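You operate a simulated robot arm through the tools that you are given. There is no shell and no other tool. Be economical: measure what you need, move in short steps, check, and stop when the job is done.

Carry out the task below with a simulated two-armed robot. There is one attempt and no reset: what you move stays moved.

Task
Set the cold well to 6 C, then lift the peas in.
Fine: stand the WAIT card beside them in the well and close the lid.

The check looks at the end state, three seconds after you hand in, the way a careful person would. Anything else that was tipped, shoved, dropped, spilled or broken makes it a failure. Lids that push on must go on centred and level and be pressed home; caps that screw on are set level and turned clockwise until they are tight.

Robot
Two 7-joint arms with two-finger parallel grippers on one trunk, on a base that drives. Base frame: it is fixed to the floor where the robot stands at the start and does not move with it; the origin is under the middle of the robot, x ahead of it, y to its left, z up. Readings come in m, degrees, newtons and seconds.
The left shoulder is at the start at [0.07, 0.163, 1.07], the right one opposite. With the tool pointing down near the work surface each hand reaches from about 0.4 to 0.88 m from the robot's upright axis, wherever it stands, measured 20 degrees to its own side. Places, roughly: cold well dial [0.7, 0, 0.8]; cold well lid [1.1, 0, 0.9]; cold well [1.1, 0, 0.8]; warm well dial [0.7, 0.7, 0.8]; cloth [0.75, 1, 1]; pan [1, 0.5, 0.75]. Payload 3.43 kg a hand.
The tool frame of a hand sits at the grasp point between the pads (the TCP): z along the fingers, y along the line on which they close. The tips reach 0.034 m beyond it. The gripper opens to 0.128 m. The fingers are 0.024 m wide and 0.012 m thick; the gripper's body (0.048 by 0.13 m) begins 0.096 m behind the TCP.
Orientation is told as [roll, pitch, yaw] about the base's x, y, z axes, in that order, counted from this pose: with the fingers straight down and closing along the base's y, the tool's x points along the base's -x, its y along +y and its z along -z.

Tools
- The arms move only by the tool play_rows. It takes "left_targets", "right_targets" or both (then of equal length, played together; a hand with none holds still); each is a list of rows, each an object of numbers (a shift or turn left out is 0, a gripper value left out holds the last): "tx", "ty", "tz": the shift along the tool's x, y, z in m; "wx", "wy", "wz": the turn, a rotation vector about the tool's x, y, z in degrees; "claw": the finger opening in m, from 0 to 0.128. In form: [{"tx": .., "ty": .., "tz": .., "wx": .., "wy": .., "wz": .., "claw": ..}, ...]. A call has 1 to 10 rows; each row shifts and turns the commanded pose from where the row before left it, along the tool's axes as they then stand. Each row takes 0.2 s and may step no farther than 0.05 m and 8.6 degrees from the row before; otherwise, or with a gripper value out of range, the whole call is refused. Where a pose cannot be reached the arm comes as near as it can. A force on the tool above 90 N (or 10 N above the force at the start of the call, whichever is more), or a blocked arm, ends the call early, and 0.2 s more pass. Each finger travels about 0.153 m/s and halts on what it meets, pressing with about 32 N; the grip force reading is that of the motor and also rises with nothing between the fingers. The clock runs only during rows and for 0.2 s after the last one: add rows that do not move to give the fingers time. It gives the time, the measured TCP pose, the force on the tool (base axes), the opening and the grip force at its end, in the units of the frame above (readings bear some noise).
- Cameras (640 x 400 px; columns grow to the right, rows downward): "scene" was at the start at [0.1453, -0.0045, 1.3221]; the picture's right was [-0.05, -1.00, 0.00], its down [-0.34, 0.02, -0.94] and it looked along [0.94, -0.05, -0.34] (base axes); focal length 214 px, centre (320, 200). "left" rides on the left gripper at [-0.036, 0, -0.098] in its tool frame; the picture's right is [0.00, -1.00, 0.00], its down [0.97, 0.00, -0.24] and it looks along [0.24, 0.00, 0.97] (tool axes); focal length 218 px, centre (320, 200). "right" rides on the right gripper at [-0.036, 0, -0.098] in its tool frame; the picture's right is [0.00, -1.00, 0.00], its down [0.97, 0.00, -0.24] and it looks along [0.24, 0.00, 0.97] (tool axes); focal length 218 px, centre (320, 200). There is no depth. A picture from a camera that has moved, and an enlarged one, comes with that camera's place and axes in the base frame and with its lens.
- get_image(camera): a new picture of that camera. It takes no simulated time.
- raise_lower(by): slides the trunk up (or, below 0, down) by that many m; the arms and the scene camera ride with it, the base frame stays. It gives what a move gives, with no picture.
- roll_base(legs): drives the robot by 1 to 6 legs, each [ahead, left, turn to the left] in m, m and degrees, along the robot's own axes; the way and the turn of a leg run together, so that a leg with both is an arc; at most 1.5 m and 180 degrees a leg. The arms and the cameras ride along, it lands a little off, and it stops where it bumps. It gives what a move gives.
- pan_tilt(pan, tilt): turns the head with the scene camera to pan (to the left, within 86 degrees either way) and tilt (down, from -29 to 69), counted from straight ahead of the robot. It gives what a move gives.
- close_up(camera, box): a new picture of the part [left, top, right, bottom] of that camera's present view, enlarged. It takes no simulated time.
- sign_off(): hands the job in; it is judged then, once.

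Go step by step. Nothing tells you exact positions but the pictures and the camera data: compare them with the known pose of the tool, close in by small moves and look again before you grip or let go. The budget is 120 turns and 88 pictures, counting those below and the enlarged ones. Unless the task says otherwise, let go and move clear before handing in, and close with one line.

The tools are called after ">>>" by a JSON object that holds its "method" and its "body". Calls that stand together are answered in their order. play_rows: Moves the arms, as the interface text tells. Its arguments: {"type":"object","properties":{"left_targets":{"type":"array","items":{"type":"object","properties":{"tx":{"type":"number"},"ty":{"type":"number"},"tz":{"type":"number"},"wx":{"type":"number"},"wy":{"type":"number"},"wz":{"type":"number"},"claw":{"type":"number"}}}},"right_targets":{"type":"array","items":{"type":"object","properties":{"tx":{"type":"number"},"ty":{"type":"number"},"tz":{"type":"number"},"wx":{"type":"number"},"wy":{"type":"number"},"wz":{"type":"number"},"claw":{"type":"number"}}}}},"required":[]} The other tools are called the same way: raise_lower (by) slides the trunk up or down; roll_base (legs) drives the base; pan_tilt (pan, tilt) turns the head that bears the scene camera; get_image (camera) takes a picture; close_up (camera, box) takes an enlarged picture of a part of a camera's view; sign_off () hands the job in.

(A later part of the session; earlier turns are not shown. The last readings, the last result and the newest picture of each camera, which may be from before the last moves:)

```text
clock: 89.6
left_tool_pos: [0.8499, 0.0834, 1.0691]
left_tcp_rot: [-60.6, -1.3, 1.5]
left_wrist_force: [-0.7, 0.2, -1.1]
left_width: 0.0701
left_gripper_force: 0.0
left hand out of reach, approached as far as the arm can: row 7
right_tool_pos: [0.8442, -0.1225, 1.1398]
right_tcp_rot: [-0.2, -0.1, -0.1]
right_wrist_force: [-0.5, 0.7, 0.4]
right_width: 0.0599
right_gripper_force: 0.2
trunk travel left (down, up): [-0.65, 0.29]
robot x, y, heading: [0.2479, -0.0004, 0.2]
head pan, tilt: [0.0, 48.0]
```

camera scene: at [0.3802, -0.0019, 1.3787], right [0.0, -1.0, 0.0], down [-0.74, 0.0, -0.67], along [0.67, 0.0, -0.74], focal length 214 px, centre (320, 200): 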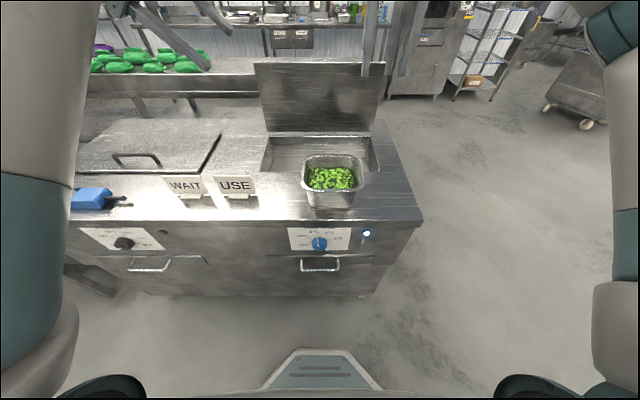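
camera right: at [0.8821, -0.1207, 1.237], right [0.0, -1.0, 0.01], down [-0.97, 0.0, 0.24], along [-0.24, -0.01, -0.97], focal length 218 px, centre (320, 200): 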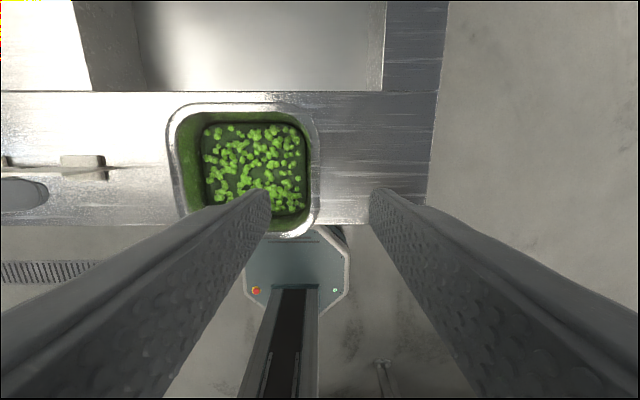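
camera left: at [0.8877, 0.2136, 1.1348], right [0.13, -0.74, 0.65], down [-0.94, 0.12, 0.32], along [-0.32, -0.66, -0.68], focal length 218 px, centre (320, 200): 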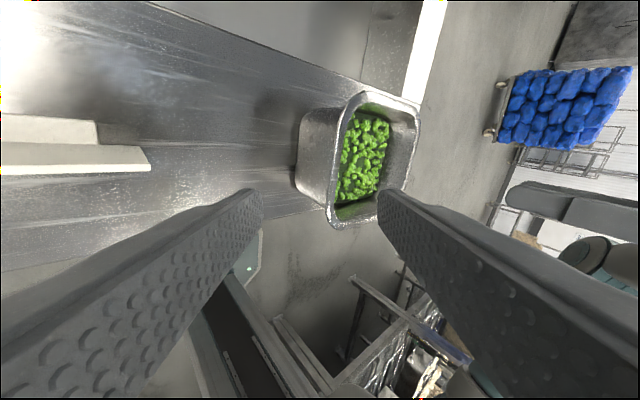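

Good: left TCP (0.850, 0.083, 1.069) at roll -60°. Latest view gives the rim as y -0.120…0.058, x 0.771…0.928. I lower the trunk 7.5 cm to bring the left hand to the rim level, then check.

>>> {"method": "raise_lower", "body": {"by": -0.07}}

>>> {"method": "close_up", "body": {"camera": "scene", "box": [220, 80, 420, 220]}}

>>> {"method": "get_image", "body": {"camera": "left"}}

```text
clock: 90.7
left_tool_pos: [0.8512, 0.0848, 1.0044]
left_tcp_rot: [-60.8, -2.1, 1.8]
left_wrist_force: [0.1, 0.7, 0.3]
left_width: 0.07
left_gripper_force: 0.0
right_tool_pos: [0.8454, -0.1219, 1.0698]
right_tcp_rot: [-0.4, 0.0, -0.1]
right_wrist_force: [0.2, 0.3, -0.7]
right_width: 0.0601
right_gripper_force: 0.0
trunk travel left (down, up): [-0.58, 0.36]
robot x, y, heading: [0.2445, -0.003, -0.1]
head pan, tilt: [0.0, 48.0]
```

```text
2.86 times, centred on (320, 150) of scene
camera zoom: at [0.38, -0.001, 1.3088], right [0.0, -1.0, 0.0], down [-0.74, 0.0, -0.67], along [0.67, 0.0, -0.74], focal length 613 px, centre (320, 343)
```

zoom: 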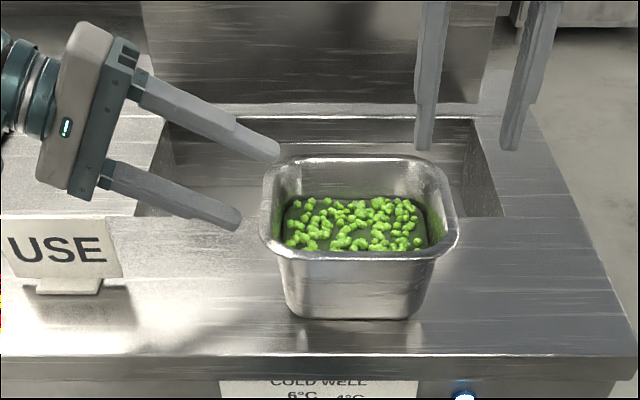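

```text
30 pictures are left
camera left: at [0.8831, 0.1708, 1.0528], right [-0.02, -0.49, 0.87], down [-0.98, 0.18, 0.08], along [-0.2, -0.85, -0.48], focal length 218 px, centre (320, 200)
```

left: 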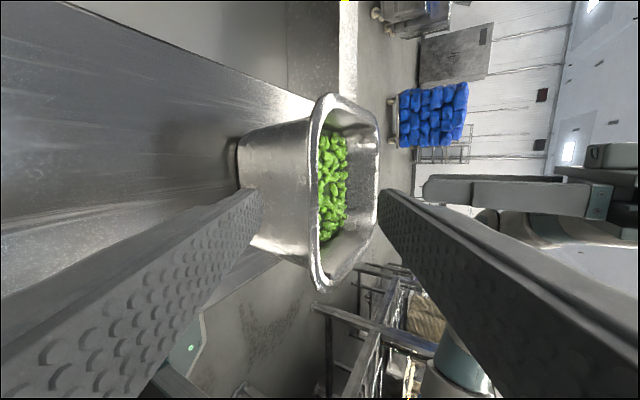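

The rim lies centred between the left fingers. I advance the left 2 cm along its axis and lower the right hand over the right rim.

>>> {"method": "play_rows", "body": {"left_targets": [{"tz": 0.007}, {"tz": 0.007}, {"tz": 0.006}, {}], "right_targets": [{"ty": 0.003, "tz": 0.031}, {"ty": 0.003, "tz": 0.031}, {"ty": 0.003, "tz": 0.031}, {}]}}

>>> {"method": "close_up", "body": {"camera": "scene", "box": [250, 110, 400, 210]}}

>>> {"method": "get_image", "body": {"camera": "right"}}

```text
clock: 91.7
left_tool_pos: [0.8606, 0.0841, 1.0142]
left_tcp_rot: [-61.0, -4.1, 2.0]
left_wrist_force: [-0.4, 0.2, 0.5]
left_width: 0.0701
left_gripper_force: 0.0
left hand out of reach, approached as far as the arm can: row 1, 2, 3
right_tool_pos: [0.8434, -0.1148, 0.9763]
right_tcp_rot: [-0.3, -0.2, 0.0]
right_wrist_force: [-0.8, -0.1, 0.6]
right_width: 0.0601
right_gripper_force: 0.0
trunk travel left (down, up): [-0.58, 0.36]
robot x, y, heading: [0.2458, -0.0015, 0.1]
head pan, tilt: [0.0, 48.0]
```

```text
4.00 times, centred on (325, 160) of scene
camera zoom: at [0.3799, -0.0009, 1.3087], right [0.0, -1.0, 0.0], down [-0.74, 0.0, -0.67], along [0.67, 0.0, -0.74], focal length 858 px, centre (300, 360)
```

zoom: 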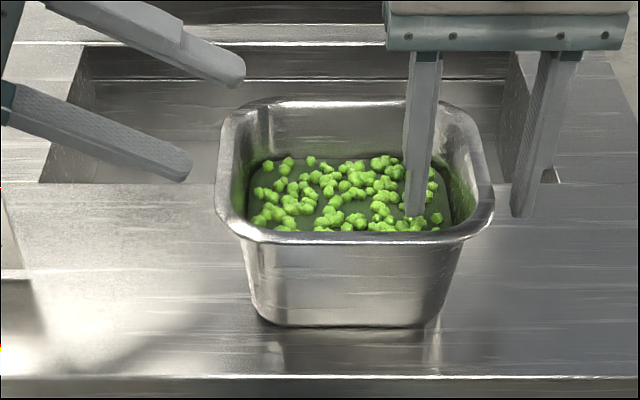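

```text
28 pictures are left
camera right: at [0.8796, -0.1123, 1.0732], right [0.0, -1.0, 0.01], down [-0.97, 0.0, 0.24], along [-0.24, 0.0, -0.97], focal length 218 px, centre (320, 200)
```

right: 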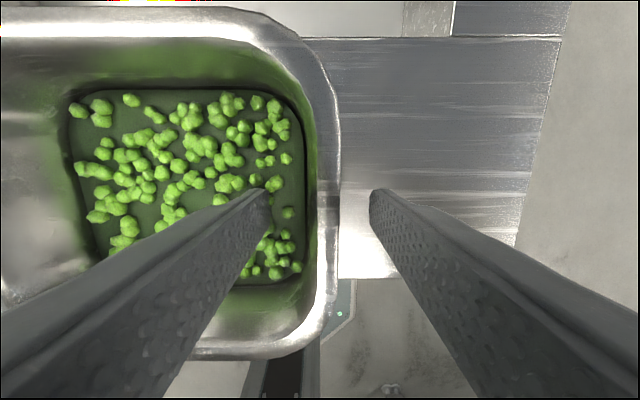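

The right hand straddles its rim well; the left stops about 1.7 cm short. I lift the right hand, shift the base right by 1.8 cm and lower the trunk slightly, then re-lower the right.

>>> {"method": "play_rows", "body": {"right_targets": [{"tz": -0.035}, {"tz": -0.035}]}}

>>> {"method": "roll_base", "body": {"legs": [[0, -0.018, 0]]}}

>>> {"method": "raise_lower", "body": {"by": -0.018}}

>>> {"method": "get_image", "body": {"camera": "left"}}

```text
clock: 92.3
left_tool_pos: [0.8619, 0.0843, 1.017]
left_tcp_rot: [-61.1, -4.4, 2.0]
left_wrist_force: [-0.4, -0.1, -0.2]
left_width: 0.07
left_gripper_force: 0.0
right_tool_pos: [0.8426, -0.1127, 1.0469]
right_tcp_rot: [-0.4, -0.2, 0.0]
right_wrist_force: [0.4, 0.3, 0.6]
right_width: 0.0599
right_gripper_force: 0.1
trunk travel left (down, up): [-0.58, 0.36]
robot x, y, heading: [0.249, -0.0016, -0.0]
head pan, tilt: [0.0, 48.0]
```

```text
clock: 93.1
left_tool_pos: [0.8631, 0.0682, 1.0198]
left_tcp_rot: [-61.3, -4.7, 2.1]
left_wrist_force: [0.2, 0.1, -0.7]
left_width: 0.0702
left_gripper_force: 0.0
right_tool_pos: [0.8424, -0.1284, 1.0463]
right_tcp_rot: [-0.4, 0.1, 0.0]
right_wrist_force: [-0.8, -0.1, 0.1]
right_width: 0.06
right_gripper_force: 0.0
trunk travel left (down, up): [-0.58, 0.36]
robot x, y, heading: [0.2478, -0.0184, -0.1]
head pan, tilt: [0.0, 48.0]
```

```text
clock: 93.7
left_tool_pos: [0.8629, 0.0691, 1.0022]
left_tcp_rot: [-61.3, -4.7, 2.3]
left_wrist_force: [0.3, -0.8, 0.5]
left_width: 0.0703
left_gripper_force: 0.0
right_tool_pos: [0.844, -0.1292, 1.0282]
right_tcp_rot: [-0.4, -0.1, 0.0]
right_wrist_force: [0.9, 0.1, -0.7]
right_width: 0.0601
right_gripper_force: 0.1
trunk travel left (down, up): [-0.562, 0.378]
robot x, y, heading: [0.2497, -0.0214, -0.1]
head pan, tilt: [0.0, 48.0]
```

```text
27 pictures are left
camera left: at [0.8913, 0.1561, 1.0519], right [-0.05, -0.48, 0.87], down [-0.98, 0.17, 0.04], along [-0.17, -0.86, -0.48], focal length 218 px, centre (320, 200)
```

left: 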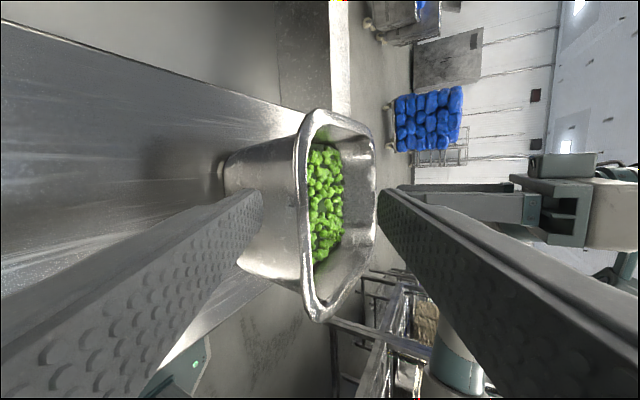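

I lower the trunk 1 cm more, then bring the right hand down over its rim and close both.

>>> {"method": "raise_lower", "body": {"by": -0.01}}

>>> {"method": "play_rows", "body": {"right_targets": [{"ty": 0.015, "tz": 0.014}, {"tz": 0.015}, {"tz": 0.014}, {"claw": 0.03}, {"claw": 0.0}, {}, {}]}}

>>> {"method": "play_rows", "body": {"left_targets": [{"claw": 0.05}, {"claw": 0.03}, {"claw": 0.0}, {}, {}]}}

>>> {"method": "close_up", "body": {"camera": "scene", "box": [240, 90, 400, 200]}}

>>> {"method": "get_image", "body": {"camera": "left"}}

```text
clock: 94.3
left_tool_pos: [0.862, 0.0705, 0.9932]
left_tcp_rot: [-61.4, -4.7, 2.2]
left_wrist_force: [0.1, -0.7, 0.3]
left_width: 0.0703
left_gripper_force: 0.1
right_tool_pos: [0.8437, -0.1285, 1.0186]
right_tcp_rot: [-0.3, -0.1, 0.0]
right_wrist_force: [0.4, -0.4, 0.4]
right_width: 0.0601
right_gripper_force: 0.0
trunk travel left (down, up): [-0.552, 0.388]
robot x, y, heading: [0.249, -0.0193, 0.3]
head pan, tilt: [0.0, 48.0]
```

```text
clock: 95.9
left_tool_pos: [0.8626, 0.0697, 0.9927]
left_tcp_rot: [-61.4, -4.8, 2.3]
left_wrist_force: [-0.8, -0.5, 0.8]
left_width: 0.0701
left_gripper_force: 0.0
right_tool_pos: [0.8433, -0.1135, 0.9767]
right_tcp_rot: [-0.3, -0.1, 0.0]
right_wrist_force: [-0.1, 3.1, 2.6]
right_width: 0.0178
right_gripper_force: 31.9
trunk travel left (down, up): [-0.552, 0.388]
robot x, y, heading: [0.2489, -0.0184, 0.0]
head pan, tilt: [0.0, 48.0]
```

```text
clock: 97.1
left_tool_pos: [0.8633, 0.0696, 0.992]
left_tcp_rot: [-61.3, -4.6, 2.5]
left_wrist_force: [1.3, 3.4, -0.1]
left_width: 0.0109
left_gripper_force: 32.8
right_tool_pos: [0.8437, -0.1147, 0.9755]
right_tcp_rot: [-0.3, 0.0, 0.0]
right_wrist_force: [-2.3, -3.9, 1.6]
right_width: 0.0179
right_gripper_force: 31.9
trunk travel left (down, up): [-0.552, 0.388]
robot x, y, heading: [0.2516, -0.0158, 0.1]
head pan, tilt: [0.0, 48.0]
```

```text
3.64 times, centred on (320, 145) of scene
camera zoom: at [0.381, -0.0186, 1.2805], right [0.0, -1.0, 0.0], down [-0.74, 0.0, -0.67], along [0.67, 0.0, -0.74], focal length 780 px, centre (320, 400)
```

zoom: 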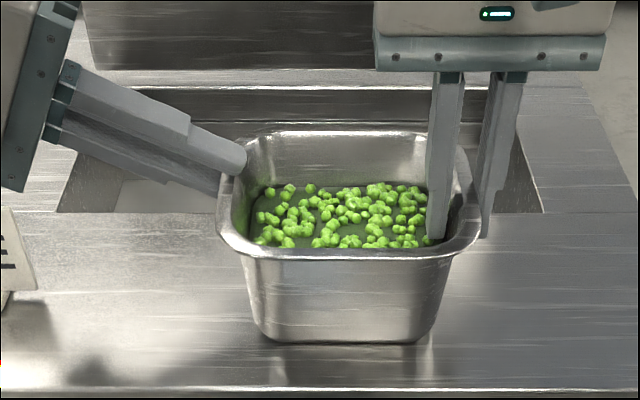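

```text
25 pictures are left
camera left: at [0.8922, 0.1565, 1.0414], right [-0.05, -0.48, 0.87], down [-0.98, 0.17, 0.04], along [-0.17, -0.86, -0.48], focal length 218 px, centre (320, 200)
```

left: 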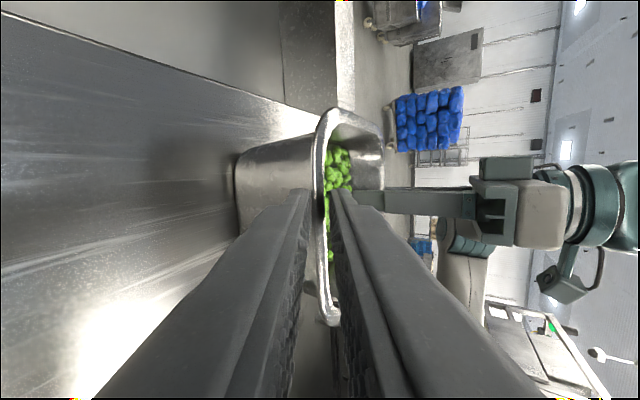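

Both rims are gripped. I lift 4 cm with the trunk and check.

>>> {"method": "raise_lower", "body": {"by": 0.04}}

>>> {"method": "get_image", "body": {"camera": "scene"}}

```text
clock: 98.0
left_tool_pos: [0.8644, 0.07, 1.0305]
left_tcp_rot: [-61.3, -4.6, 2.3]
left_wrist_force: [1.1, 6.5, -8.8]
left_width: 0.0106
left_gripper_force: 32.0
right_tool_pos: [0.8438, -0.1152, 1.0146]
right_tcp_rot: [-0.5, 0.0, 0.1]
right_wrist_force: [-0.7, -6.8, -0.1]
right_width: 0.0183
right_gripper_force: 32.4
trunk travel left (down, up): [-0.592, 0.348]
robot x, y, heading: [0.2499, -0.0162, -0.1]
head pan, tilt: [0.0, 48.0]
```

```text
24 pictures are left
camera scene: at [0.382, -0.0186, 1.3204], right [0.0, -1.0, 0.0], down [-0.74, 0.0, -0.67], along [0.67, 0.0, -0.74], focal length 214 px, centre (320, 200)
```

scene: 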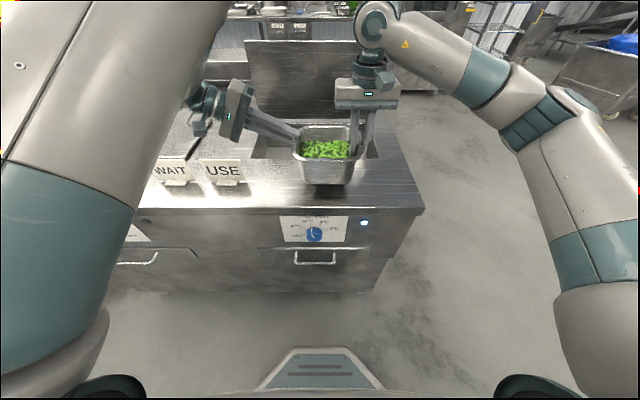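

The pan hangs level between the hands. I drive it forward over the well (about 0.205 m ahead, 3.6 cm to the right).

>>> {"method": "roll_base", "body": {"legs": [[0.1, -0.018, 0], [0.105, -0.018, 0]]}}

>>> {"method": "get_image", "body": {"camera": "scene"}}

>>> {"method": "get_image", "body": {"camera": "right"}}

```text
clock: 99.9
left_tool_pos: [1.0658, 0.034, 1.0322]
left_tcp_rot: [-61.4, -4.8, 2.4]
left_wrist_force: [0.9, 12.7, -8.1]
left_width: 0.0106
left_gripper_force: 32.0
right_tool_pos: [1.047, -0.1516, 1.0155]
right_tcp_rot: [-0.3, 0.0, 0.0]
right_wrist_force: [-0.9, -12.9, -1.7]
right_width: 0.0181
right_gripper_force: 32.5
trunk travel left (down, up): [-0.592, 0.348]
robot x, y, heading: [0.4509, -0.0561, 0.1]
head pan, tilt: [0.0, 48.0]
```

```text
23 pictures are left
camera scene: at [0.5832, -0.0544, 1.3205], right [0.0, -1.0, 0.0], down [-0.74, 0.0, -0.67], along [0.67, 0.0, -0.74], focal length 214 px, centre (320, 200)
```

scene: 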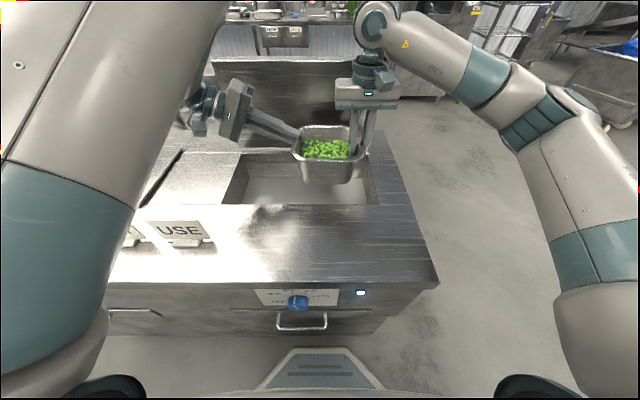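

```text
22 pictures are left
camera right: at [1.082, -0.1493, 1.1138], right [0.0, -1.0, 0.01], down [-0.97, 0.0, 0.24], along [-0.24, -0.01, -0.97], focal length 218 px, centre (320, 200)
```

right: 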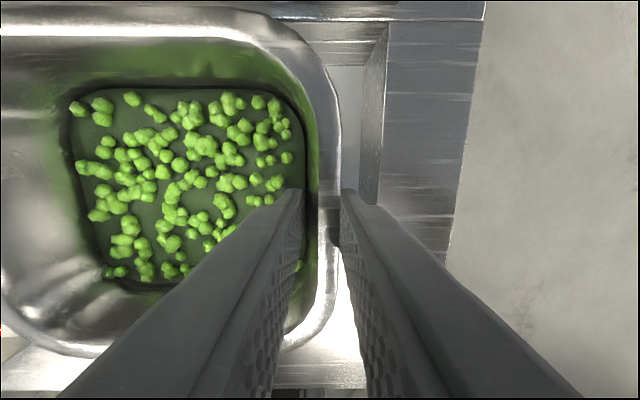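

The pan is centred over the right part of the well with clearance all round. I lower by trunk 11 cm and check.

>>> {"method": "raise_lower", "body": {"by": -0.11}}

>>> {"method": "get_image", "body": {"camera": "scene"}}

```text
clock: 101.3
left_tool_pos: [1.0635, 0.0361, 0.9218]
left_tcp_rot: [-61.4, -4.7, 2.5]
left_wrist_force: [-2.0, -1.1, -10.8]
left_width: 0.0105
left_gripper_force: 32.3
right_tool_pos: [1.0455, -0.152, 0.9067]
right_tcp_rot: [-0.2, 0.0, 0.0]
right_wrist_force: [-0.2, -0.1, 0.2]
right_width: 0.0181
right_gripper_force: 32.2
trunk travel left (down, up): [-0.482, 0.458]
robot x, y, heading: [0.4492, -0.0529, -0.1]
head pan, tilt: [0.0, 48.0]
```

```text
21 pictures are left
camera scene: at [0.5825, -0.0543, 1.2107], right [0.0, -1.0, 0.0], down [-0.74, 0.0, -0.67], along [0.67, 0.0, -0.74], focal length 214 px, centre (320, 200)
```

scene: 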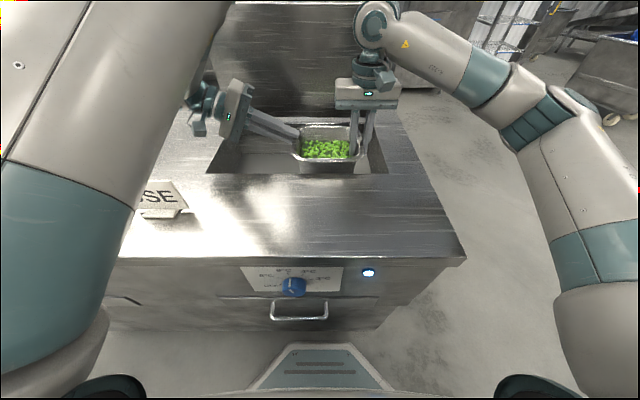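

The pan is going into the well cleanly. I lower further in smaller steps, watching the force.

>>> {"method": "raise_lower", "body": {"by": -0.035}}

>>> {"method": "raise_lower", "body": {"by": -0.012}}

>>> {"method": "close_up", "body": {"camera": "scene", "box": [170, 70, 420, 190]}}

```text
clock: 102.1
left_tool_pos: [1.0646, 0.0349, 0.8878]
left_tcp_rot: [-61.4, -4.7, 2.4]
left_wrist_force: [-1.3, 1.2, -11.8]
left_width: 0.0103
left_gripper_force: 31.7
right_tool_pos: [1.0465, -0.1502, 0.871]
right_tcp_rot: [-0.4, 0.0, -0.1]
right_wrist_force: [0.9, 0.1, -0.3]
right_width: 0.018
right_gripper_force: 32.1
trunk travel left (down, up): [-0.447, 0.493]
robot x, y, heading: [0.4522, -0.0575, 0.2]
head pan, tilt: [0.0, 48.0]
```

```text
clock: 102.7
left_tool_pos: [1.0643, 0.0353, 0.8782]
left_tcp_rot: [-61.4, -4.9, 2.5]
left_wrist_force: [0.7, 2.5, 4.6]
left_width: 0.0103
left_gripper_force: 31.8
right_tool_pos: [1.0461, -0.1502, 0.862]
right_tcp_rot: [-0.4, -0.2, -0.1]
right_wrist_force: [6.1, -2.6, 16.2]
right_width: 0.018
right_gripper_force: 32.0
trunk travel left (down, up): [-0.435, 0.505]
robot x, y, heading: [0.454, -0.0541, 0.1]
head pan, tilt: [0.0, 48.0]
```

```text
2.56 times, centred on (295, 130) of scene
camera zoom: at [0.5813, -0.0542, 1.1643], right [0.0, -1.0, 0.0], down [-0.74, 0.0, -0.67], along [0.67, 0.0, -0.74], focal length 549 px, centre (384, 379)
```

zoom: 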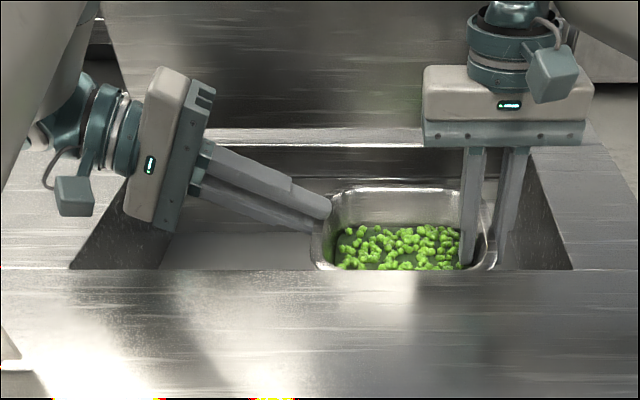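

The pan has touched the floor of the well (force turned upward). I open both grippers a little.

>>> {"method": "play_rows", "body": {"left_targets": [{"claw": 0.02}, {"claw": 0.04}, {}], "right_targets": [{"claw": 0.03}, {"claw": 0.045}, {}]}}

>>> {"method": "get_image", "body": {"camera": "left"}}

```text
clock: 103.5
left_tool_pos: [1.0643, 0.0342, 0.8762]
left_tcp_rot: [-61.4, -4.8, 2.5]
left_wrist_force: [-0.7, -0.9, -0.3]
left_width: 0.04
left_gripper_force: 0.0
right_tool_pos: [1.0448, -0.1513, 0.8595]
right_tcp_rot: [-0.3, 0.1, 0.0]
right_wrist_force: [-0.5, -0.5, -0.9]
right_width: 0.0451
right_gripper_force: 0.1
trunk travel left (down, up): [-0.435, 0.505]
robot x, y, heading: [0.4491, -0.0541, -0.1]
head pan, tilt: [0.0, 48.0]
```

```text
19 pictures are left
camera left: at [1.093, 0.1214, 0.9255], right [-0.05, -0.48, 0.88], down [-0.98, 0.17, 0.03], along [-0.16, -0.86, -0.48], focal length 218 px, centre (320, 200)
```

left: 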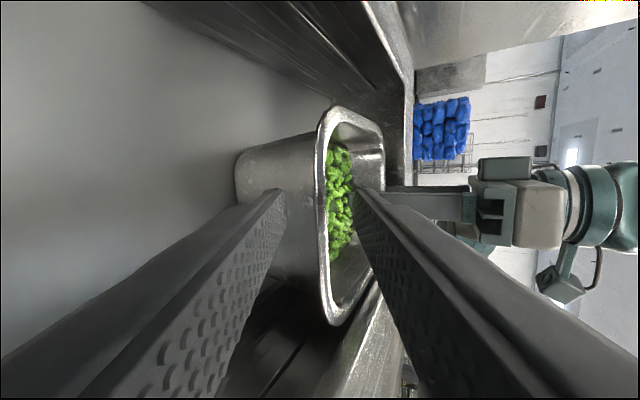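

The pan stands level in the well and both hands are free. I withdraw the left along its axis, the right straight up, then raise the trunk.

>>> {"method": "play_rows", "body": {"left_targets": [{"tz": -0.015}, {"tz": -0.015}, {"tz": -0.015}, {"tz": -0.015}], "right_targets": [{"tz": -0.03}, {"tz": -0.03}, {"tz": -0.03}, {"tz": -0.03}]}}

>>> {"method": "raise_lower", "body": {"by": 0.25}}

>>> {"method": "get_image", "body": {"camera": "scene"}}

```text
clock: 104.5
left_tool_pos: [1.0595, 0.0869, 0.904]
left_tcp_rot: [-61.3, -4.7, 2.4]
left_wrist_force: [-0.8, -0.8, 0.1]
left_width: 0.0397
left_gripper_force: 0.0
right_tool_pos: [1.0476, -0.1507, 0.9809]
right_tcp_rot: [-0.4, -0.1, 0.1]
right_wrist_force: [0.2, -0.7, 0.5]
right_width: 0.0454
right_gripper_force: 0.0
trunk travel left (down, up): [-0.435, 0.505]
robot x, y, heading: [0.451, -0.0553, -0.1]
head pan, tilt: [0.0, 48.0]
```

```text
clock: 107.1
left_tool_pos: [1.0598, 0.0865, 1.1532]
left_tcp_rot: [-61.4, -4.8, 2.3]
left_wrist_force: [0.0, 0.1, -0.4]
left_width: 0.0401
left_gripper_force: 0.1
right_tool_pos: [1.0481, -0.1504, 1.2301]
right_tcp_rot: [-0.3, -0.1, 0.0]
right_wrist_force: [0.1, -0.8, 0.9]
right_width: 0.0449
right_gripper_force: 0.0
trunk travel left (down, up): [-0.685, 0.255]
robot x, y, heading: [0.4527, -0.0606, 0.2]
head pan, tilt: [0.0, 48.0]
```

```text
18 pictures are left
camera scene: at [0.582, -0.0543, 1.4136], right [0.0, -1.0, 0.0], down [-0.74, 0.0, -0.67], along [0.67, 0.0, -0.74], focal length 214 px, centre (320, 200)
```

scene: 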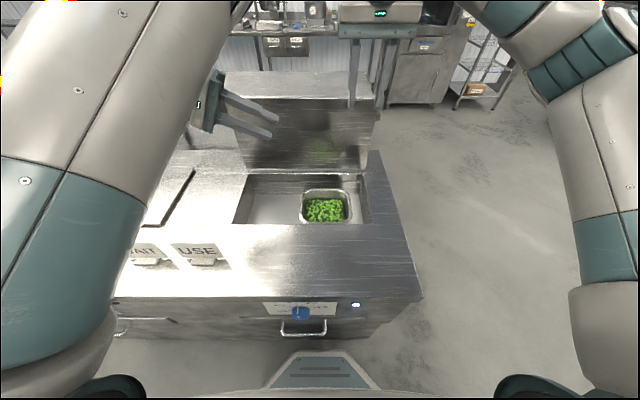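

The peas are in. Next is the WAIT card: I back off, move the left hand outward, yaw the right hand 90° (to pinch the thin card along x), then drive left toward the card.

>>> {"method": "roll_base", "body": {"legs": [[-0.2, 0, 0]]}}

>>> {"method": "play_rows", "body": {"left_targets": [{"ty": 0.02, "tz": -0.0346}, {"ty": 0.02, "tz": -0.0346}, {"ty": 0.02, "tz": -0.0346}, {"ty": 0.02, "tz": -0.0346}, {"ty": 0.02, "tz": -0.0346}, {"ty": 0.02, "tz": -0.0346}, {}, {}, {}, {}], "right_targets": [{"wz": 8.5}, {"wz": 8.5}, {"wz": 8.5}, {"wz": 8.5}, {"wz": 8.5}, {"wz": 8.5}, {"wz": 8.5}, {"wz": 8.5}, {"wz": 8.5}, {"wz": 8.5}]}}

>>> {"method": "roll_base", "body": {"legs": [[0, 0.42, 0]]}}

>>> {"method": "play_rows", "body": {"right_targets": [{"wz": 5, "tx": 0.03}, {"tx": 0.04}, {"tx": 0.04}, {}]}}

>>> {"method": "get_image", "body": {"camera": "right"}}

>>> {"method": "get_image", "body": {"camera": "scene"}}

```text
clock: 108.7
left_tool_pos: [0.8575, 0.089, 1.1534]
left_tcp_rot: [-61.3, -4.7, 2.6]
left_wrist_force: [0.3, -0.4, -0.3]
left_width: 0.04
left_gripper_force: 0.1
right_tool_pos: [0.8447, -0.1486, 1.2298]
right_tcp_rot: [-0.4, 0.0, 0.3]
right_wrist_force: [0.5, -0.8, -0.6]
right_width: 0.0447
right_gripper_force: 0.1
trunk travel left (down, up): [-0.685, 0.255]
robot x, y, heading: [0.2445, -0.0552, 0.2]
head pan, tilt: [0.0, 48.0]
```

```text
clock: 110.9
left_tool_pos: [0.8463, 0.3275, 1.1484]
left_tcp_rot: [-61.4, -4.7, 2.6]
left_wrist_force: [-0.7, -0.4, -0.4]
left_width: 0.0401
left_gripper_force: 0.0
right_tool_pos: [0.8437, -0.1488, 1.2314]
right_tcp_rot: [0.1, -0.3, -84.9]
right_wrist_force: [0.5, -0.6, 1.0]
right_width: 0.0452
right_gripper_force: 0.1
trunk travel left (down, up): [-0.685, 0.255]
robot x, y, heading: [0.2509, -0.0559, 0.2]
head pan, tilt: [0.0, 48.0]
```

```text
clock: 113.5
left_tool_pos: [0.8424, 0.7494, 1.1481]
left_tcp_rot: [-61.3, -4.7, 3.0]
left_wrist_force: [0.5, -0.3, -0.3]
left_width: 0.0399
left_gripper_force: 0.1
right_tool_pos: [0.841, 0.2732, 1.2306]
right_tcp_rot: [-0.1, -0.2, -84.5]
right_wrist_force: [0.4, -0.8, 0.0]
right_width: 0.0451
right_gripper_force: 0.1
trunk travel left (down, up): [-0.685, 0.255]
robot x, y, heading: [0.246, 0.3649, 0.6]
head pan, tilt: [0.0, 48.0]
```

```text
clock: 114.5
left_tool_pos: [0.8425, 0.7495, 1.1487]
left_tcp_rot: [-61.3, -4.8, 2.9]
left_wrist_force: [0.8, -0.7, 0.2]
left_width: 0.0399
left_gripper_force: 0.1
right_tool_pos: [0.8369, 0.3811, 1.2303]
right_tcp_rot: [0.0, -0.4, -89.5]
right_wrist_force: [-0.5, -0.4, -0.4]
right_width: 0.0452
right_gripper_force: 0.0
trunk travel left (down, up): [-0.685, 0.255]
robot x, y, heading: [0.2457, 0.3682, 0.5]
head pan, tilt: [0.0, 48.0]
```

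```text
17 pictures are left
camera right: at [0.8371, 0.3467, 1.3282], right [-1.0, -0.01, 0.0], down [-0.01, 0.97, 0.24], along [0.0, 0.24, -0.97], focal length 218 px, centre (320, 200)
```

right: 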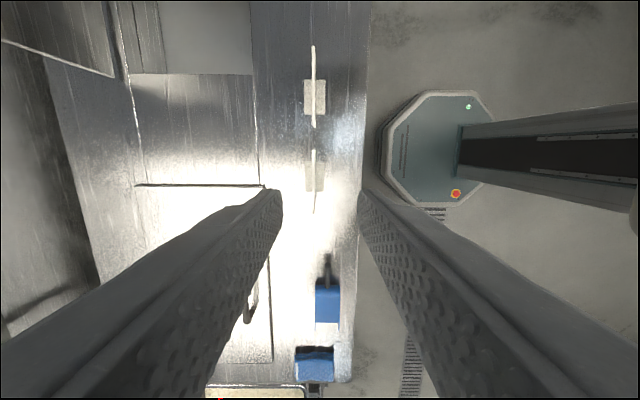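

```text
16 pictures are left
camera scene: at [0.3753, 0.3645, 1.4137], right [0.01, -1.0, 0.0], down [-0.74, -0.01, -0.67], along [0.67, 0.01, -0.74], focal length 214 px, centre (320, 200)
```

scene: 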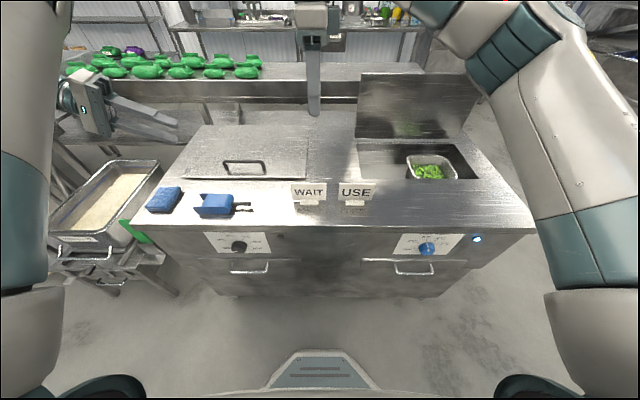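

The WAIT card is at about x = 0.847, y 0.353–0.460 (centre 0.406), standing upright. I move above it and descend partway.

>>> {"method": "play_rows", "body": {"right_targets": [{"tx": 0.025, "ty": 0.01}, {"tz": 0.045}, {"tz": 0.045}, {"tz": 0.045}, {"tz": 0.045}, {}]}}

>>> {"method": "get_image", "body": {"camera": "right"}}

>>> {"method": "close_up", "body": {"camera": "scene", "box": [250, 100, 410, 220]}}

```text
clock: 115.8
left_tool_pos: [0.8396, 0.7506, 1.1473]
left_tcp_rot: [-61.4, -4.7, 2.8]
left_wrist_force: [0.1, 0.2, -0.1]
left_width: 0.0398
left_gripper_force: 0.0
right_tool_pos: [0.8478, 0.4079, 1.0497]
right_tcp_rot: [0.1, -0.5, -89.5]
right_wrist_force: [0.1, -0.1, -0.2]
right_width: 0.0451
right_gripper_force: 0.1
trunk travel left (down, up): [-0.685, 0.255]
robot x, y, heading: [0.2459, 0.3634, 0.6]
head pan, tilt: [0.0, 48.0]
```

```text
15 pictures are left
camera right: at [0.8478, 0.3737, 1.1483], right [-1.0, -0.01, 0.0], down [-0.01, 0.97, 0.23], along [0.0, 0.23, -0.97], focal length 218 px, centre (320, 200)
```

right: 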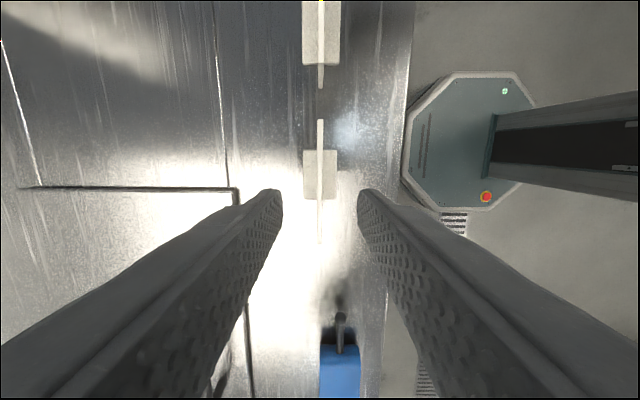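

```text
3.33 times, centred on (330, 160) of scene
camera zoom: at [0.3747, 0.3665, 1.4138], right [0.01, -1.0, 0.0], down [-0.74, -0.01, -0.67], along [0.67, 0.01, -0.74], focal length 715 px, centre (287, 333)
```

zoom: 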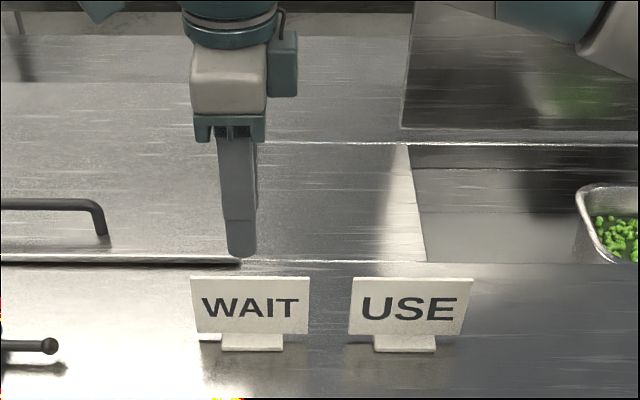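

The card sits right between the fingers. I descend onto its upper part and close.

>>> {"method": "play_rows", "body": {"right_targets": [{"tz": 0.032, "tx": -0.005}, {"tz": 0.032}, {"tz": 0.031}, {}, {"claw": 0.02}, {"claw": 0.0}, {}, {}]}}

>>> {"method": "play_rows", "body": {"right_targets": [{"tz": -0.02}, {"tz": -0.03}, {"tz": -0.04}, {}]}}

>>> {"method": "get_image", "body": {"camera": "scene"}}

```text
clock: 117.7
left_tool_pos: [0.8414, 0.7495, 1.1479]
left_tcp_rot: [-61.5, -4.7, 2.9]
left_wrist_force: [0.1, 0.3, 0.0]
left_width: 0.0399
left_gripper_force: 0.2
right_tool_pos: [0.8494, 0.4, 0.9536]
right_tcp_rot: [0.0, -0.4, -89.5]
right_wrist_force: [0.2, 0.2, 0.0]
right_width: 0.0039
right_gripper_force: 32.5
trunk travel left (down, up): [-0.685, 0.255]
robot x, y, heading: [0.2459, 0.3678, 0.7]
head pan, tilt: [0.0, 48.0]
```

```text
clock: 118.7
left_tool_pos: [0.8416, 0.7498, 1.1487]
left_tcp_rot: [-61.3, -4.7, 2.9]
left_wrist_force: [1.5, 0.1, 0.1]
left_width: 0.0401
left_gripper_force: 0.0
right_tool_pos: [0.8493, 0.4036, 1.0443]
right_tcp_rot: [0.0, -0.4, -89.5]
right_wrist_force: [-0.4, 0.1, 0.9]
right_width: 0.0043
right_gripper_force: 31.7
trunk travel left (down, up): [-0.685, 0.255]
robot x, y, heading: [0.2476, 0.3647, 0.8]
head pan, tilt: [0.0, 48.0]
```

```text
13 pictures are left
camera scene: at [0.3759, 0.3658, 1.4136], right [0.01, -1.0, 0.0], down [-0.74, -0.01, -0.67], along [0.67, 0.01, -0.74], focal length 214 px, centre (320, 200)
```

scene: 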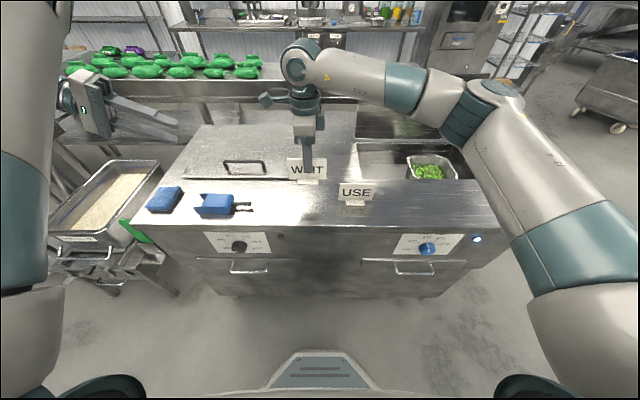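

The card is held upright and clear of the counter. I drive forward first, then right, to bring it above the free left part of the well.

>>> {"method": "roll_base", "body": {"legs": [[0.203, 0, -0.8], [0, -0.28, 0]]}}

>>> {"method": "get_image", "body": {"camera": "right"}}

>>> {"method": "get_image", "body": {"camera": "scene"}}

```text
clock: 121.8
left_tool_pos: [1.0494, 0.4662, 1.1482]
left_tcp_rot: [-61.3, -4.7, 2.1]
left_wrist_force: [0.4, -0.5, -0.2]
left_width: 0.0399
left_gripper_force: 0.2
right_tool_pos: [1.0526, 0.1201, 1.045]
right_tcp_rot: [0.0, -0.4, -90.4]
right_wrist_force: [-1.2, -0.3, -0.3]
right_width: 0.004
right_gripper_force: 32.5
trunk travel left (down, up): [-0.685, 0.255]
robot x, y, heading: [0.4456, 0.0911, -0.4]
head pan, tilt: [0.0, 48.0]
```

```text
12 pictures are left
camera right: at [1.0528, 0.0855, 1.1433], right [-1.0, 0.01, 0.0], down [0.01, 0.97, 0.23], along [0.0, 0.23, -0.97], focal length 218 px, centre (320, 200)
```

right: 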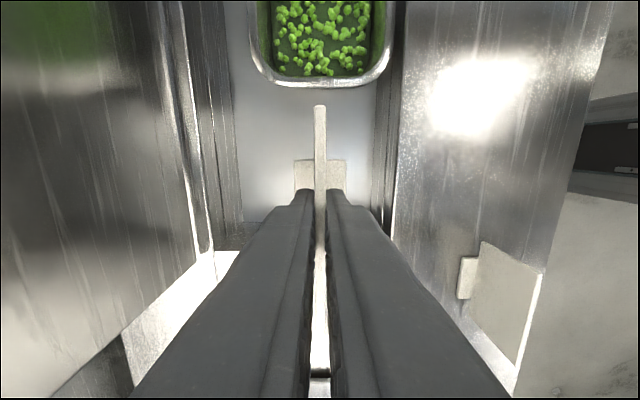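

```text
11 pictures are left
camera scene: at [0.5784, 0.0898, 1.4137], right [-0.01, -1.0, 0.0], down [-0.74, 0.0, -0.67], along [0.67, 0.0, -0.74], focal length 214 px, centre (320, 200)
```

scene: 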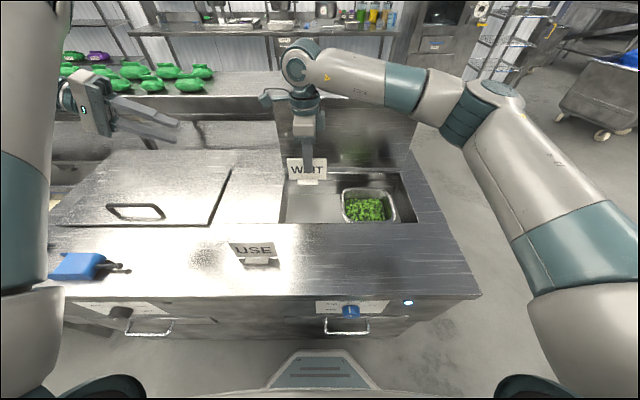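

The card is over the free space at (1.053, 0.120). I nudge it 2 cm back, then lower it into the well with arm and trunk.

>>> {"method": "play_rows", "body": {"right_targets": [{"ty": 0.02}, {"tz": 0.03}, {"tz": 0.03}, {"tz": 0.03}, {}]}}

>>> {"method": "raise_lower", "body": {"by": -0.095}}

>>> {"method": "get_image", "body": {"camera": "right"}}

```text
clock: 123.0
left_tool_pos: [1.0502, 0.4655, 1.1485]
left_tcp_rot: [-61.4, -4.8, 2.0]
left_wrist_force: [0.1, 0.3, -0.2]
left_width: 0.0403
left_gripper_force: 0.1
right_tool_pos: [1.0735, 0.1166, 0.954]
right_tcp_rot: [0.0, -0.3, -90.5]
right_wrist_force: [0.3, -0.4, -0.4]
right_width: 0.0039
right_gripper_force: 31.6
trunk travel left (down, up): [-0.685, 0.255]
robot x, y, heading: [0.4472, 0.0896, -0.4]
head pan, tilt: [0.0, 48.0]
```

```text
clock: 124.3
left_tool_pos: [1.0508, 0.4659, 1.0523]
left_tcp_rot: [-61.4, -4.6, 2.0]
left_wrist_force: [0.3, 0.3, 0.2]
left_width: 0.0399
left_gripper_force: 0.1
right_tool_pos: [1.0735, 0.1166, 0.8595]
right_tcp_rot: [0.0, -0.3, -90.4]
right_wrist_force: [0.2, -0.3, 0.4]
right_width: 0.004
right_gripper_force: 31.9
trunk travel left (down, up): [-0.59, 0.35]
robot x, y, heading: [0.4465, 0.0905, -0.3]
head pan, tilt: [0.0, 48.0]
```

```text
10 pictures are left
camera right: at [1.0725, 0.0833, 0.9578], right [-1.0, 0.01, 0.0], down [0.01, 0.97, 0.23], along [0.0, 0.23, -0.97], focal length 218 px, centre (320, 200)
```

right: 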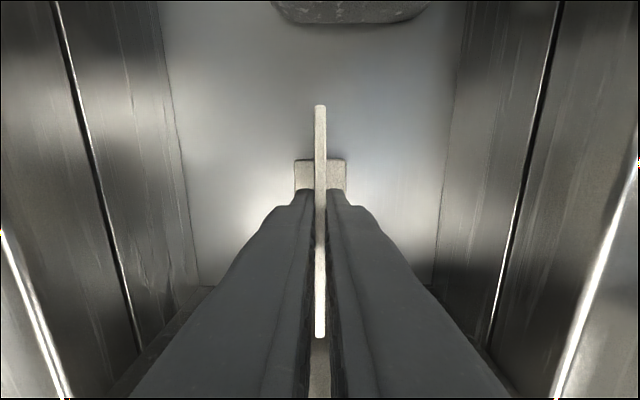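

The card has free space all round. By the pan's descent, floor contact should come at TCP z≈0.840; I go down in small steps, watching the force.

>>> {"method": "play_rows", "body": {"right_targets": [{"tz": 0.006}, {"tz": 0.006}, {"tz": 0.004}, {}]}}

>>> {"method": "play_rows", "body": {"right_targets": [{"tz": 0.003}, {}]}}

```text
clock: 125.3
left_tool_pos: [1.0499, 0.4656, 1.0524]
left_tcp_rot: [-61.4, -4.7, 2.0]
left_wrist_force: [0.7, 0.1, 0.1]
left_width: 0.0396
left_gripper_force: 0.1
right_tool_pos: [1.0733, 0.117, 0.8435]
right_tcp_rot: [0.0, -0.3, -90.4]
right_wrist_force: [-0.8, 0.2, -0.5]
right_width: 0.0039
right_gripper_force: 31.9
trunk travel left (down, up): [-0.59, 0.35]
robot x, y, heading: [0.4503, 0.0871, -0.5]
head pan, tilt: [0.0, 48.0]
```

```text
clock: 125.9
left_tool_pos: [1.0511, 0.466, 1.0535]
left_tcp_rot: [-61.4, -4.7, 2.0]
left_wrist_force: [-0.4, -0.1, -0.3]
left_width: 0.0399
left_gripper_force: 0.1
right_tool_pos: [1.0728, 0.118, 0.84]
right_tcp_rot: [0.1, -0.4, -90.4]
right_wrist_force: [-0.3, -0.3, 0.2]
right_width: 0.0042
right_gripper_force: 32.0
trunk travel left (down, up): [-0.59, 0.35]
robot x, y, heading: [0.4459, 0.0895, -0.3]
head pan, tilt: [0.0, 48.0]
```

>>> {"method": "play_rows", "body": {"right_targets": [{"tz": 0.002}, {}]}}

>>> {"method": "play_rows", "body": {"right_targets": [{"tz": 0.002}, {}]}}

```text
clock: 126.5
left_tool_pos: [1.0493, 0.466, 1.0542]
left_tcp_rot: [-61.4, -4.7, 2.0]
left_wrist_force: [-0.6, 0.5, 0.6]
left_width: 0.04
left_gripper_force: 0.1
right_tool_pos: [1.0739, 0.1178, 0.8391]
right_tcp_rot: [0.1, -0.3, -90.3]
right_wrist_force: [1.6, -1.1, 8.2]
right_width: 0.0038
right_gripper_force: 32.5
trunk travel left (down, up): [-0.59, 0.35]
robot x, y, heading: [0.448, 0.0884, -0.3]
head pan, tilt: [0.0, 48.0]
```

```text
clock: 127.1
left_tool_pos: [1.0499, 0.4661, 1.0535]
left_tcp_rot: [-61.4, -4.8, 2.1]
left_wrist_force: [-0.1, 0.6, -0.1]
left_width: 0.0396
left_gripper_force: 0.1
right_tool_pos: [1.0731, 0.1183, 0.8392]
right_tcp_rot: [0.3, -0.4, -90.5]
right_wrist_force: [2.8, -0.6, 23.7]
right_width: 0.0039
right_gripper_force: 32.2
trunk travel left (down, up): [-0.59, 0.35]
robot x, y, heading: [0.4511, 0.0925, -0.1]
head pan, tilt: [0.0, 48.0]
```

The foot is on the floor (upward force). I ease off the extra 2 mm, open the fingers symmetrically and rise straight up.

>>> {"method": "play_rows", "body": {"right_targets": [{"tz": -0.002}, {"claw": 0.03}, {"claw": 0.05}, {}, {"tz": -0.03}, {"tz": -0.04}, {"tz": -0.04}, {"tz": -0.04}]}}

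>>> {"method": "raise_lower", "body": {"by": 0.2}}

>>> {"method": "get_image", "body": {"camera": "right"}}

>>> {"method": "get_image", "body": {"camera": "scene"}}

```text
clock: 128.9
left_tool_pos: [1.0496, 0.4654, 1.0523]
left_tcp_rot: [-61.3, -4.8, 1.9]
left_wrist_force: [0.2, -0.5, -0.1]
left_width: 0.0397
left_gripper_force: 0.0
right_tool_pos: [1.0731, 0.1203, 0.9898]
right_tcp_rot: [0.0, -0.3, -90.4]
right_wrist_force: [-0.4, 0.1, -0.1]
right_width: 0.05
right_gripper_force: 0.1
trunk travel left (down, up): [-0.59, 0.35]
robot x, y, heading: [0.4494, 0.0893, -0.3]
head pan, tilt: [0.0, 48.0]
```

```text
clock: 131.1
left_tool_pos: [1.0514, 0.4659, 1.2517]
left_tcp_rot: [-61.4, -4.7, 2.0]
left_wrist_force: [0.5, 0.7, 0.6]
left_width: 0.0398
left_gripper_force: 0.0
right_tool_pos: [1.0747, 0.1201, 1.1893]
right_tcp_rot: [0.0, -0.5, -90.5]
right_wrist_force: [-0.1, 0.0, -0.8]
right_width: 0.0501
right_gripper_force: 0.0
trunk travel left (down, up): [-0.79, 0.15]
robot x, y, heading: [0.4448, 0.0871, -0.2]
head pan, tilt: [0.0, 48.0]
```

```text
9 pictures are left
camera right: at [1.0742, 0.0858, 1.287], right [-1.0, 0.01, 0.0], down [0.01, 0.97, 0.23], along [0.0, 0.23, -0.97], focal length 218 px, centre (320, 200)
```

right: 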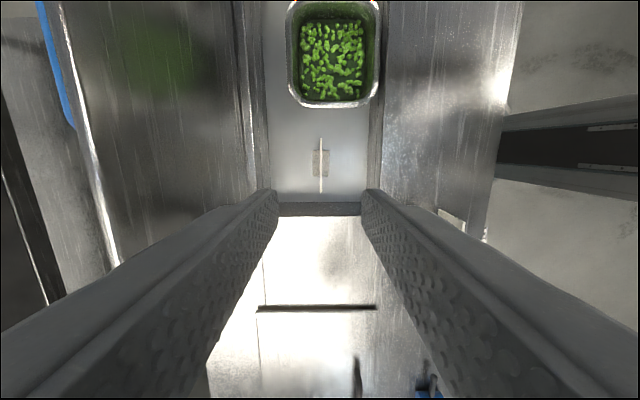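

```text
8 pictures are left
camera scene: at [0.5786, 0.0893, 1.5186], right [-0.01, -1.0, 0.0], down [-0.74, 0.0, -0.67], along [0.67, 0.0, -0.74], focal length 214 px, centre (320, 200)
```

scene: 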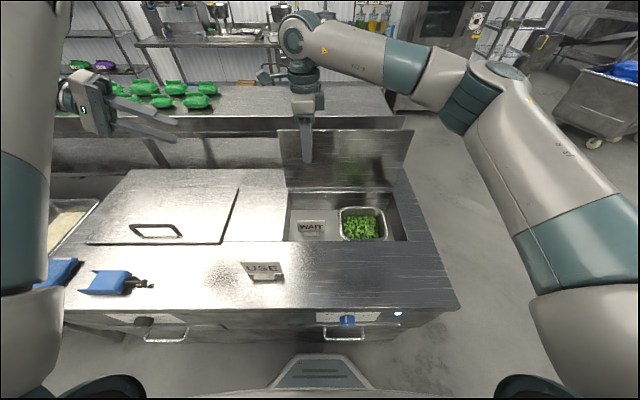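

Peas and card stand in the well. Now for closing the lid: I move the right hand up and over to above the lid handle (behind the upright lid), tilting it 15° as before.

>>> {"method": "play_rows", "body": {"right_targets": [{"tz": -0.04, "claw": 0.032}, {"tz": -0.04}, {"tx": -0.03, "ty": 0.035}, {"tx": -0.03, "ty": 0.035}, {"tx": -0.03, "ty": 0.035}, {"tx": -0.03, "ty": 0.035}, {"tx": -0.03, "ty": 0.03, "wx": -5}, {"wx": -5}, {"wx": -5}, {}]}}

>>> {"method": "get_image", "body": {"camera": "right"}}

```text
clock: 133.3
left_tool_pos: [1.0508, 0.4661, 1.252]
left_tcp_rot: [-61.4, -4.6, 2.0]
left_wrist_force: [0.1, 0.4, 0.4]
left_width: 0.0399
left_gripper_force: 0.0
right_tool_pos: [1.2427, -0.0296, 1.2683]
right_tcp_rot: [15.1, -0.3, -90.4]
right_wrist_force: [-0.2, -0.2, -1.2]
right_width: 0.032
right_gripper_force: 0.0
trunk travel left (down, up): [-0.79, 0.15]
robot x, y, heading: [0.4472, 0.0903, -0.2]
head pan, tilt: [0.0, 48.0]
```

```text
7 pictures are left
camera right: at [1.2174, -0.0636, 1.3641], right [-0.97, 0.0, -0.26], down [-0.06, 0.97, 0.23], along [0.25, 0.23, -0.94], focal length 218 px, centre (320, 200)
```

right: 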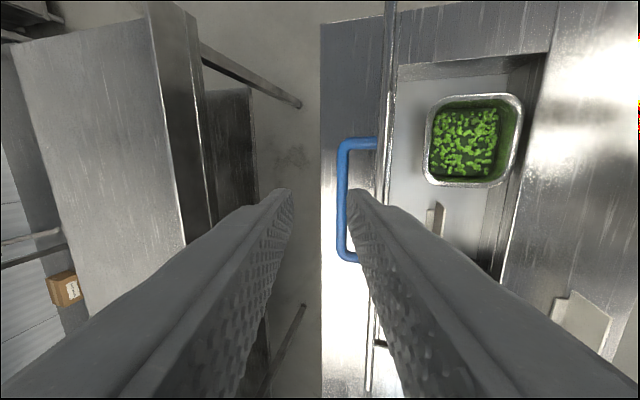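

The lid stands vertical: plate edge x≈1.212, bar x≈1.259, z≈1.10. I shift back 2.4 cm and advance along the tool axis so that the inner finger slips between bar and lid.

>>> {"method": "play_rows", "body": {"right_targets": [{"ty": -0.024}, {"tz": 0.03}, {"tz": 0.03}, {"tz": 0.03}, {"tz": 0.025}, {}]}}

>>> {"method": "get_image", "body": {"camera": "right"}}

```text
clock: 134.7
left_tool_pos: [1.0499, 0.4658, 1.253]
left_tcp_rot: [-61.5, -4.7, 2.0]
left_wrist_force: [-0.3, 0.7, 0.9]
left_width: 0.0399
left_gripper_force: 0.0
right_tool_pos: [1.2491, -0.0325, 1.1519]
right_tcp_rot: [15.0, -0.4, -90.4]
right_wrist_force: [-0.1, -0.6, 0.3]
right_width: 0.0319
right_gripper_force: 0.2
trunk travel left (down, up): [-0.79, 0.15]
robot x, y, heading: [0.4471, 0.0904, -0.4]
head pan, tilt: [0.0, 48.0]
```

```text
6 pictures are left
camera right: at [1.2224, -0.0662, 1.2478], right [-0.97, 0.0, -0.26], down [-0.06, 0.97, 0.23], along [0.25, 0.23, -0.94], focal length 218 px, centre (320, 200)
```

right: 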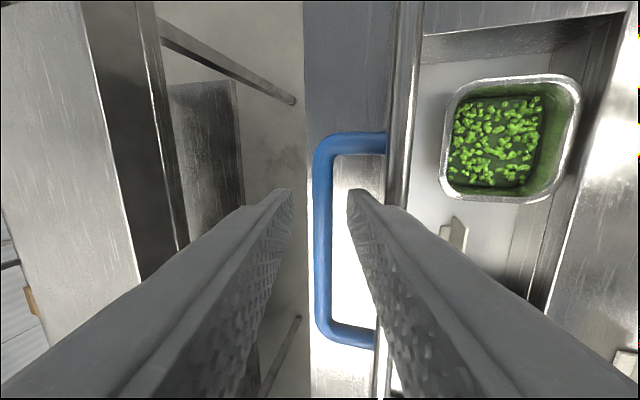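

The bar is centred between the fingers, with the inner finger inside the handle. I go the last 4.2 cm and close.

>>> {"method": "play_rows", "body": {"right_targets": [{"tz": 0.02}, {"tz": 0.022}, {}, {"claw": 0.005}, {}, {}]}}

```text
clock: 135.2
left_tool_pos: [1.0475, 0.464, 1.2538]
left_tcp_rot: [-61.4, -4.8, 2.0]
left_wrist_force: [0.3, -0.3, -0.4]
left_width: 0.04
left_gripper_force: 0.0
right_tool_pos: [1.2627, -0.0322, 1.1505]
right_tcp_rot: [17.4, 0.5, -90.6]
right_wrist_force: [-0.9, -2.3, 53.7]
right_width: 0.0243
right_gripper_force: 0.1
trunk travel left (down, up): [-0.79, 0.15]
robot x, y, heading: [0.4464, 0.0915, -0.5]
head pan, tilt: [0.0, 48.0]
stopped in row 2 (right hand): the force on the tool passed its limit (the readings are from after the stop); the commanded pose is now the measured one
```

Something was touched: upward force at z≈1.15. I back off 2 cm and look.

>>> {"method": "play_rows", "body": {"right_targets": [{"tz": -0.015, "claw": 0.034}, {}]}}

>>> {"method": "get_image", "body": {"camera": "right"}}

```text
clock: 135.8
left_tool_pos: [1.0502, 0.4652, 1.254]
left_tcp_rot: [-61.5, -4.7, 1.9]
left_wrist_force: [-0.3, 0.4, 0.1]
left_width: 0.0399
left_gripper_force: 0.1
right_tool_pos: [1.2569, -0.032, 1.1518]
right_tcp_rot: [16.4, 0.1, -90.6]
right_wrist_force: [3.6, -1.7, 11.1]
right_width: 0.0305
right_gripper_force: 0.0
trunk travel left (down, up): [-0.79, 0.15]
robot x, y, heading: [0.448, 0.0924, -0.4]
head pan, tilt: [0.0, 48.0]
```

```text
5 pictures are left
camera right: at [1.2293, -0.0671, 1.2455], right [-0.96, 0.01, -0.28], down [-0.06, 0.97, 0.23], along [0.28, 0.24, -0.93], focal length 218 px, centre (320, 200)
```

right: 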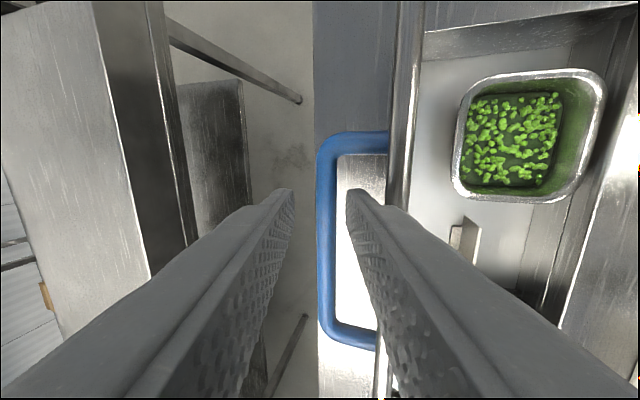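

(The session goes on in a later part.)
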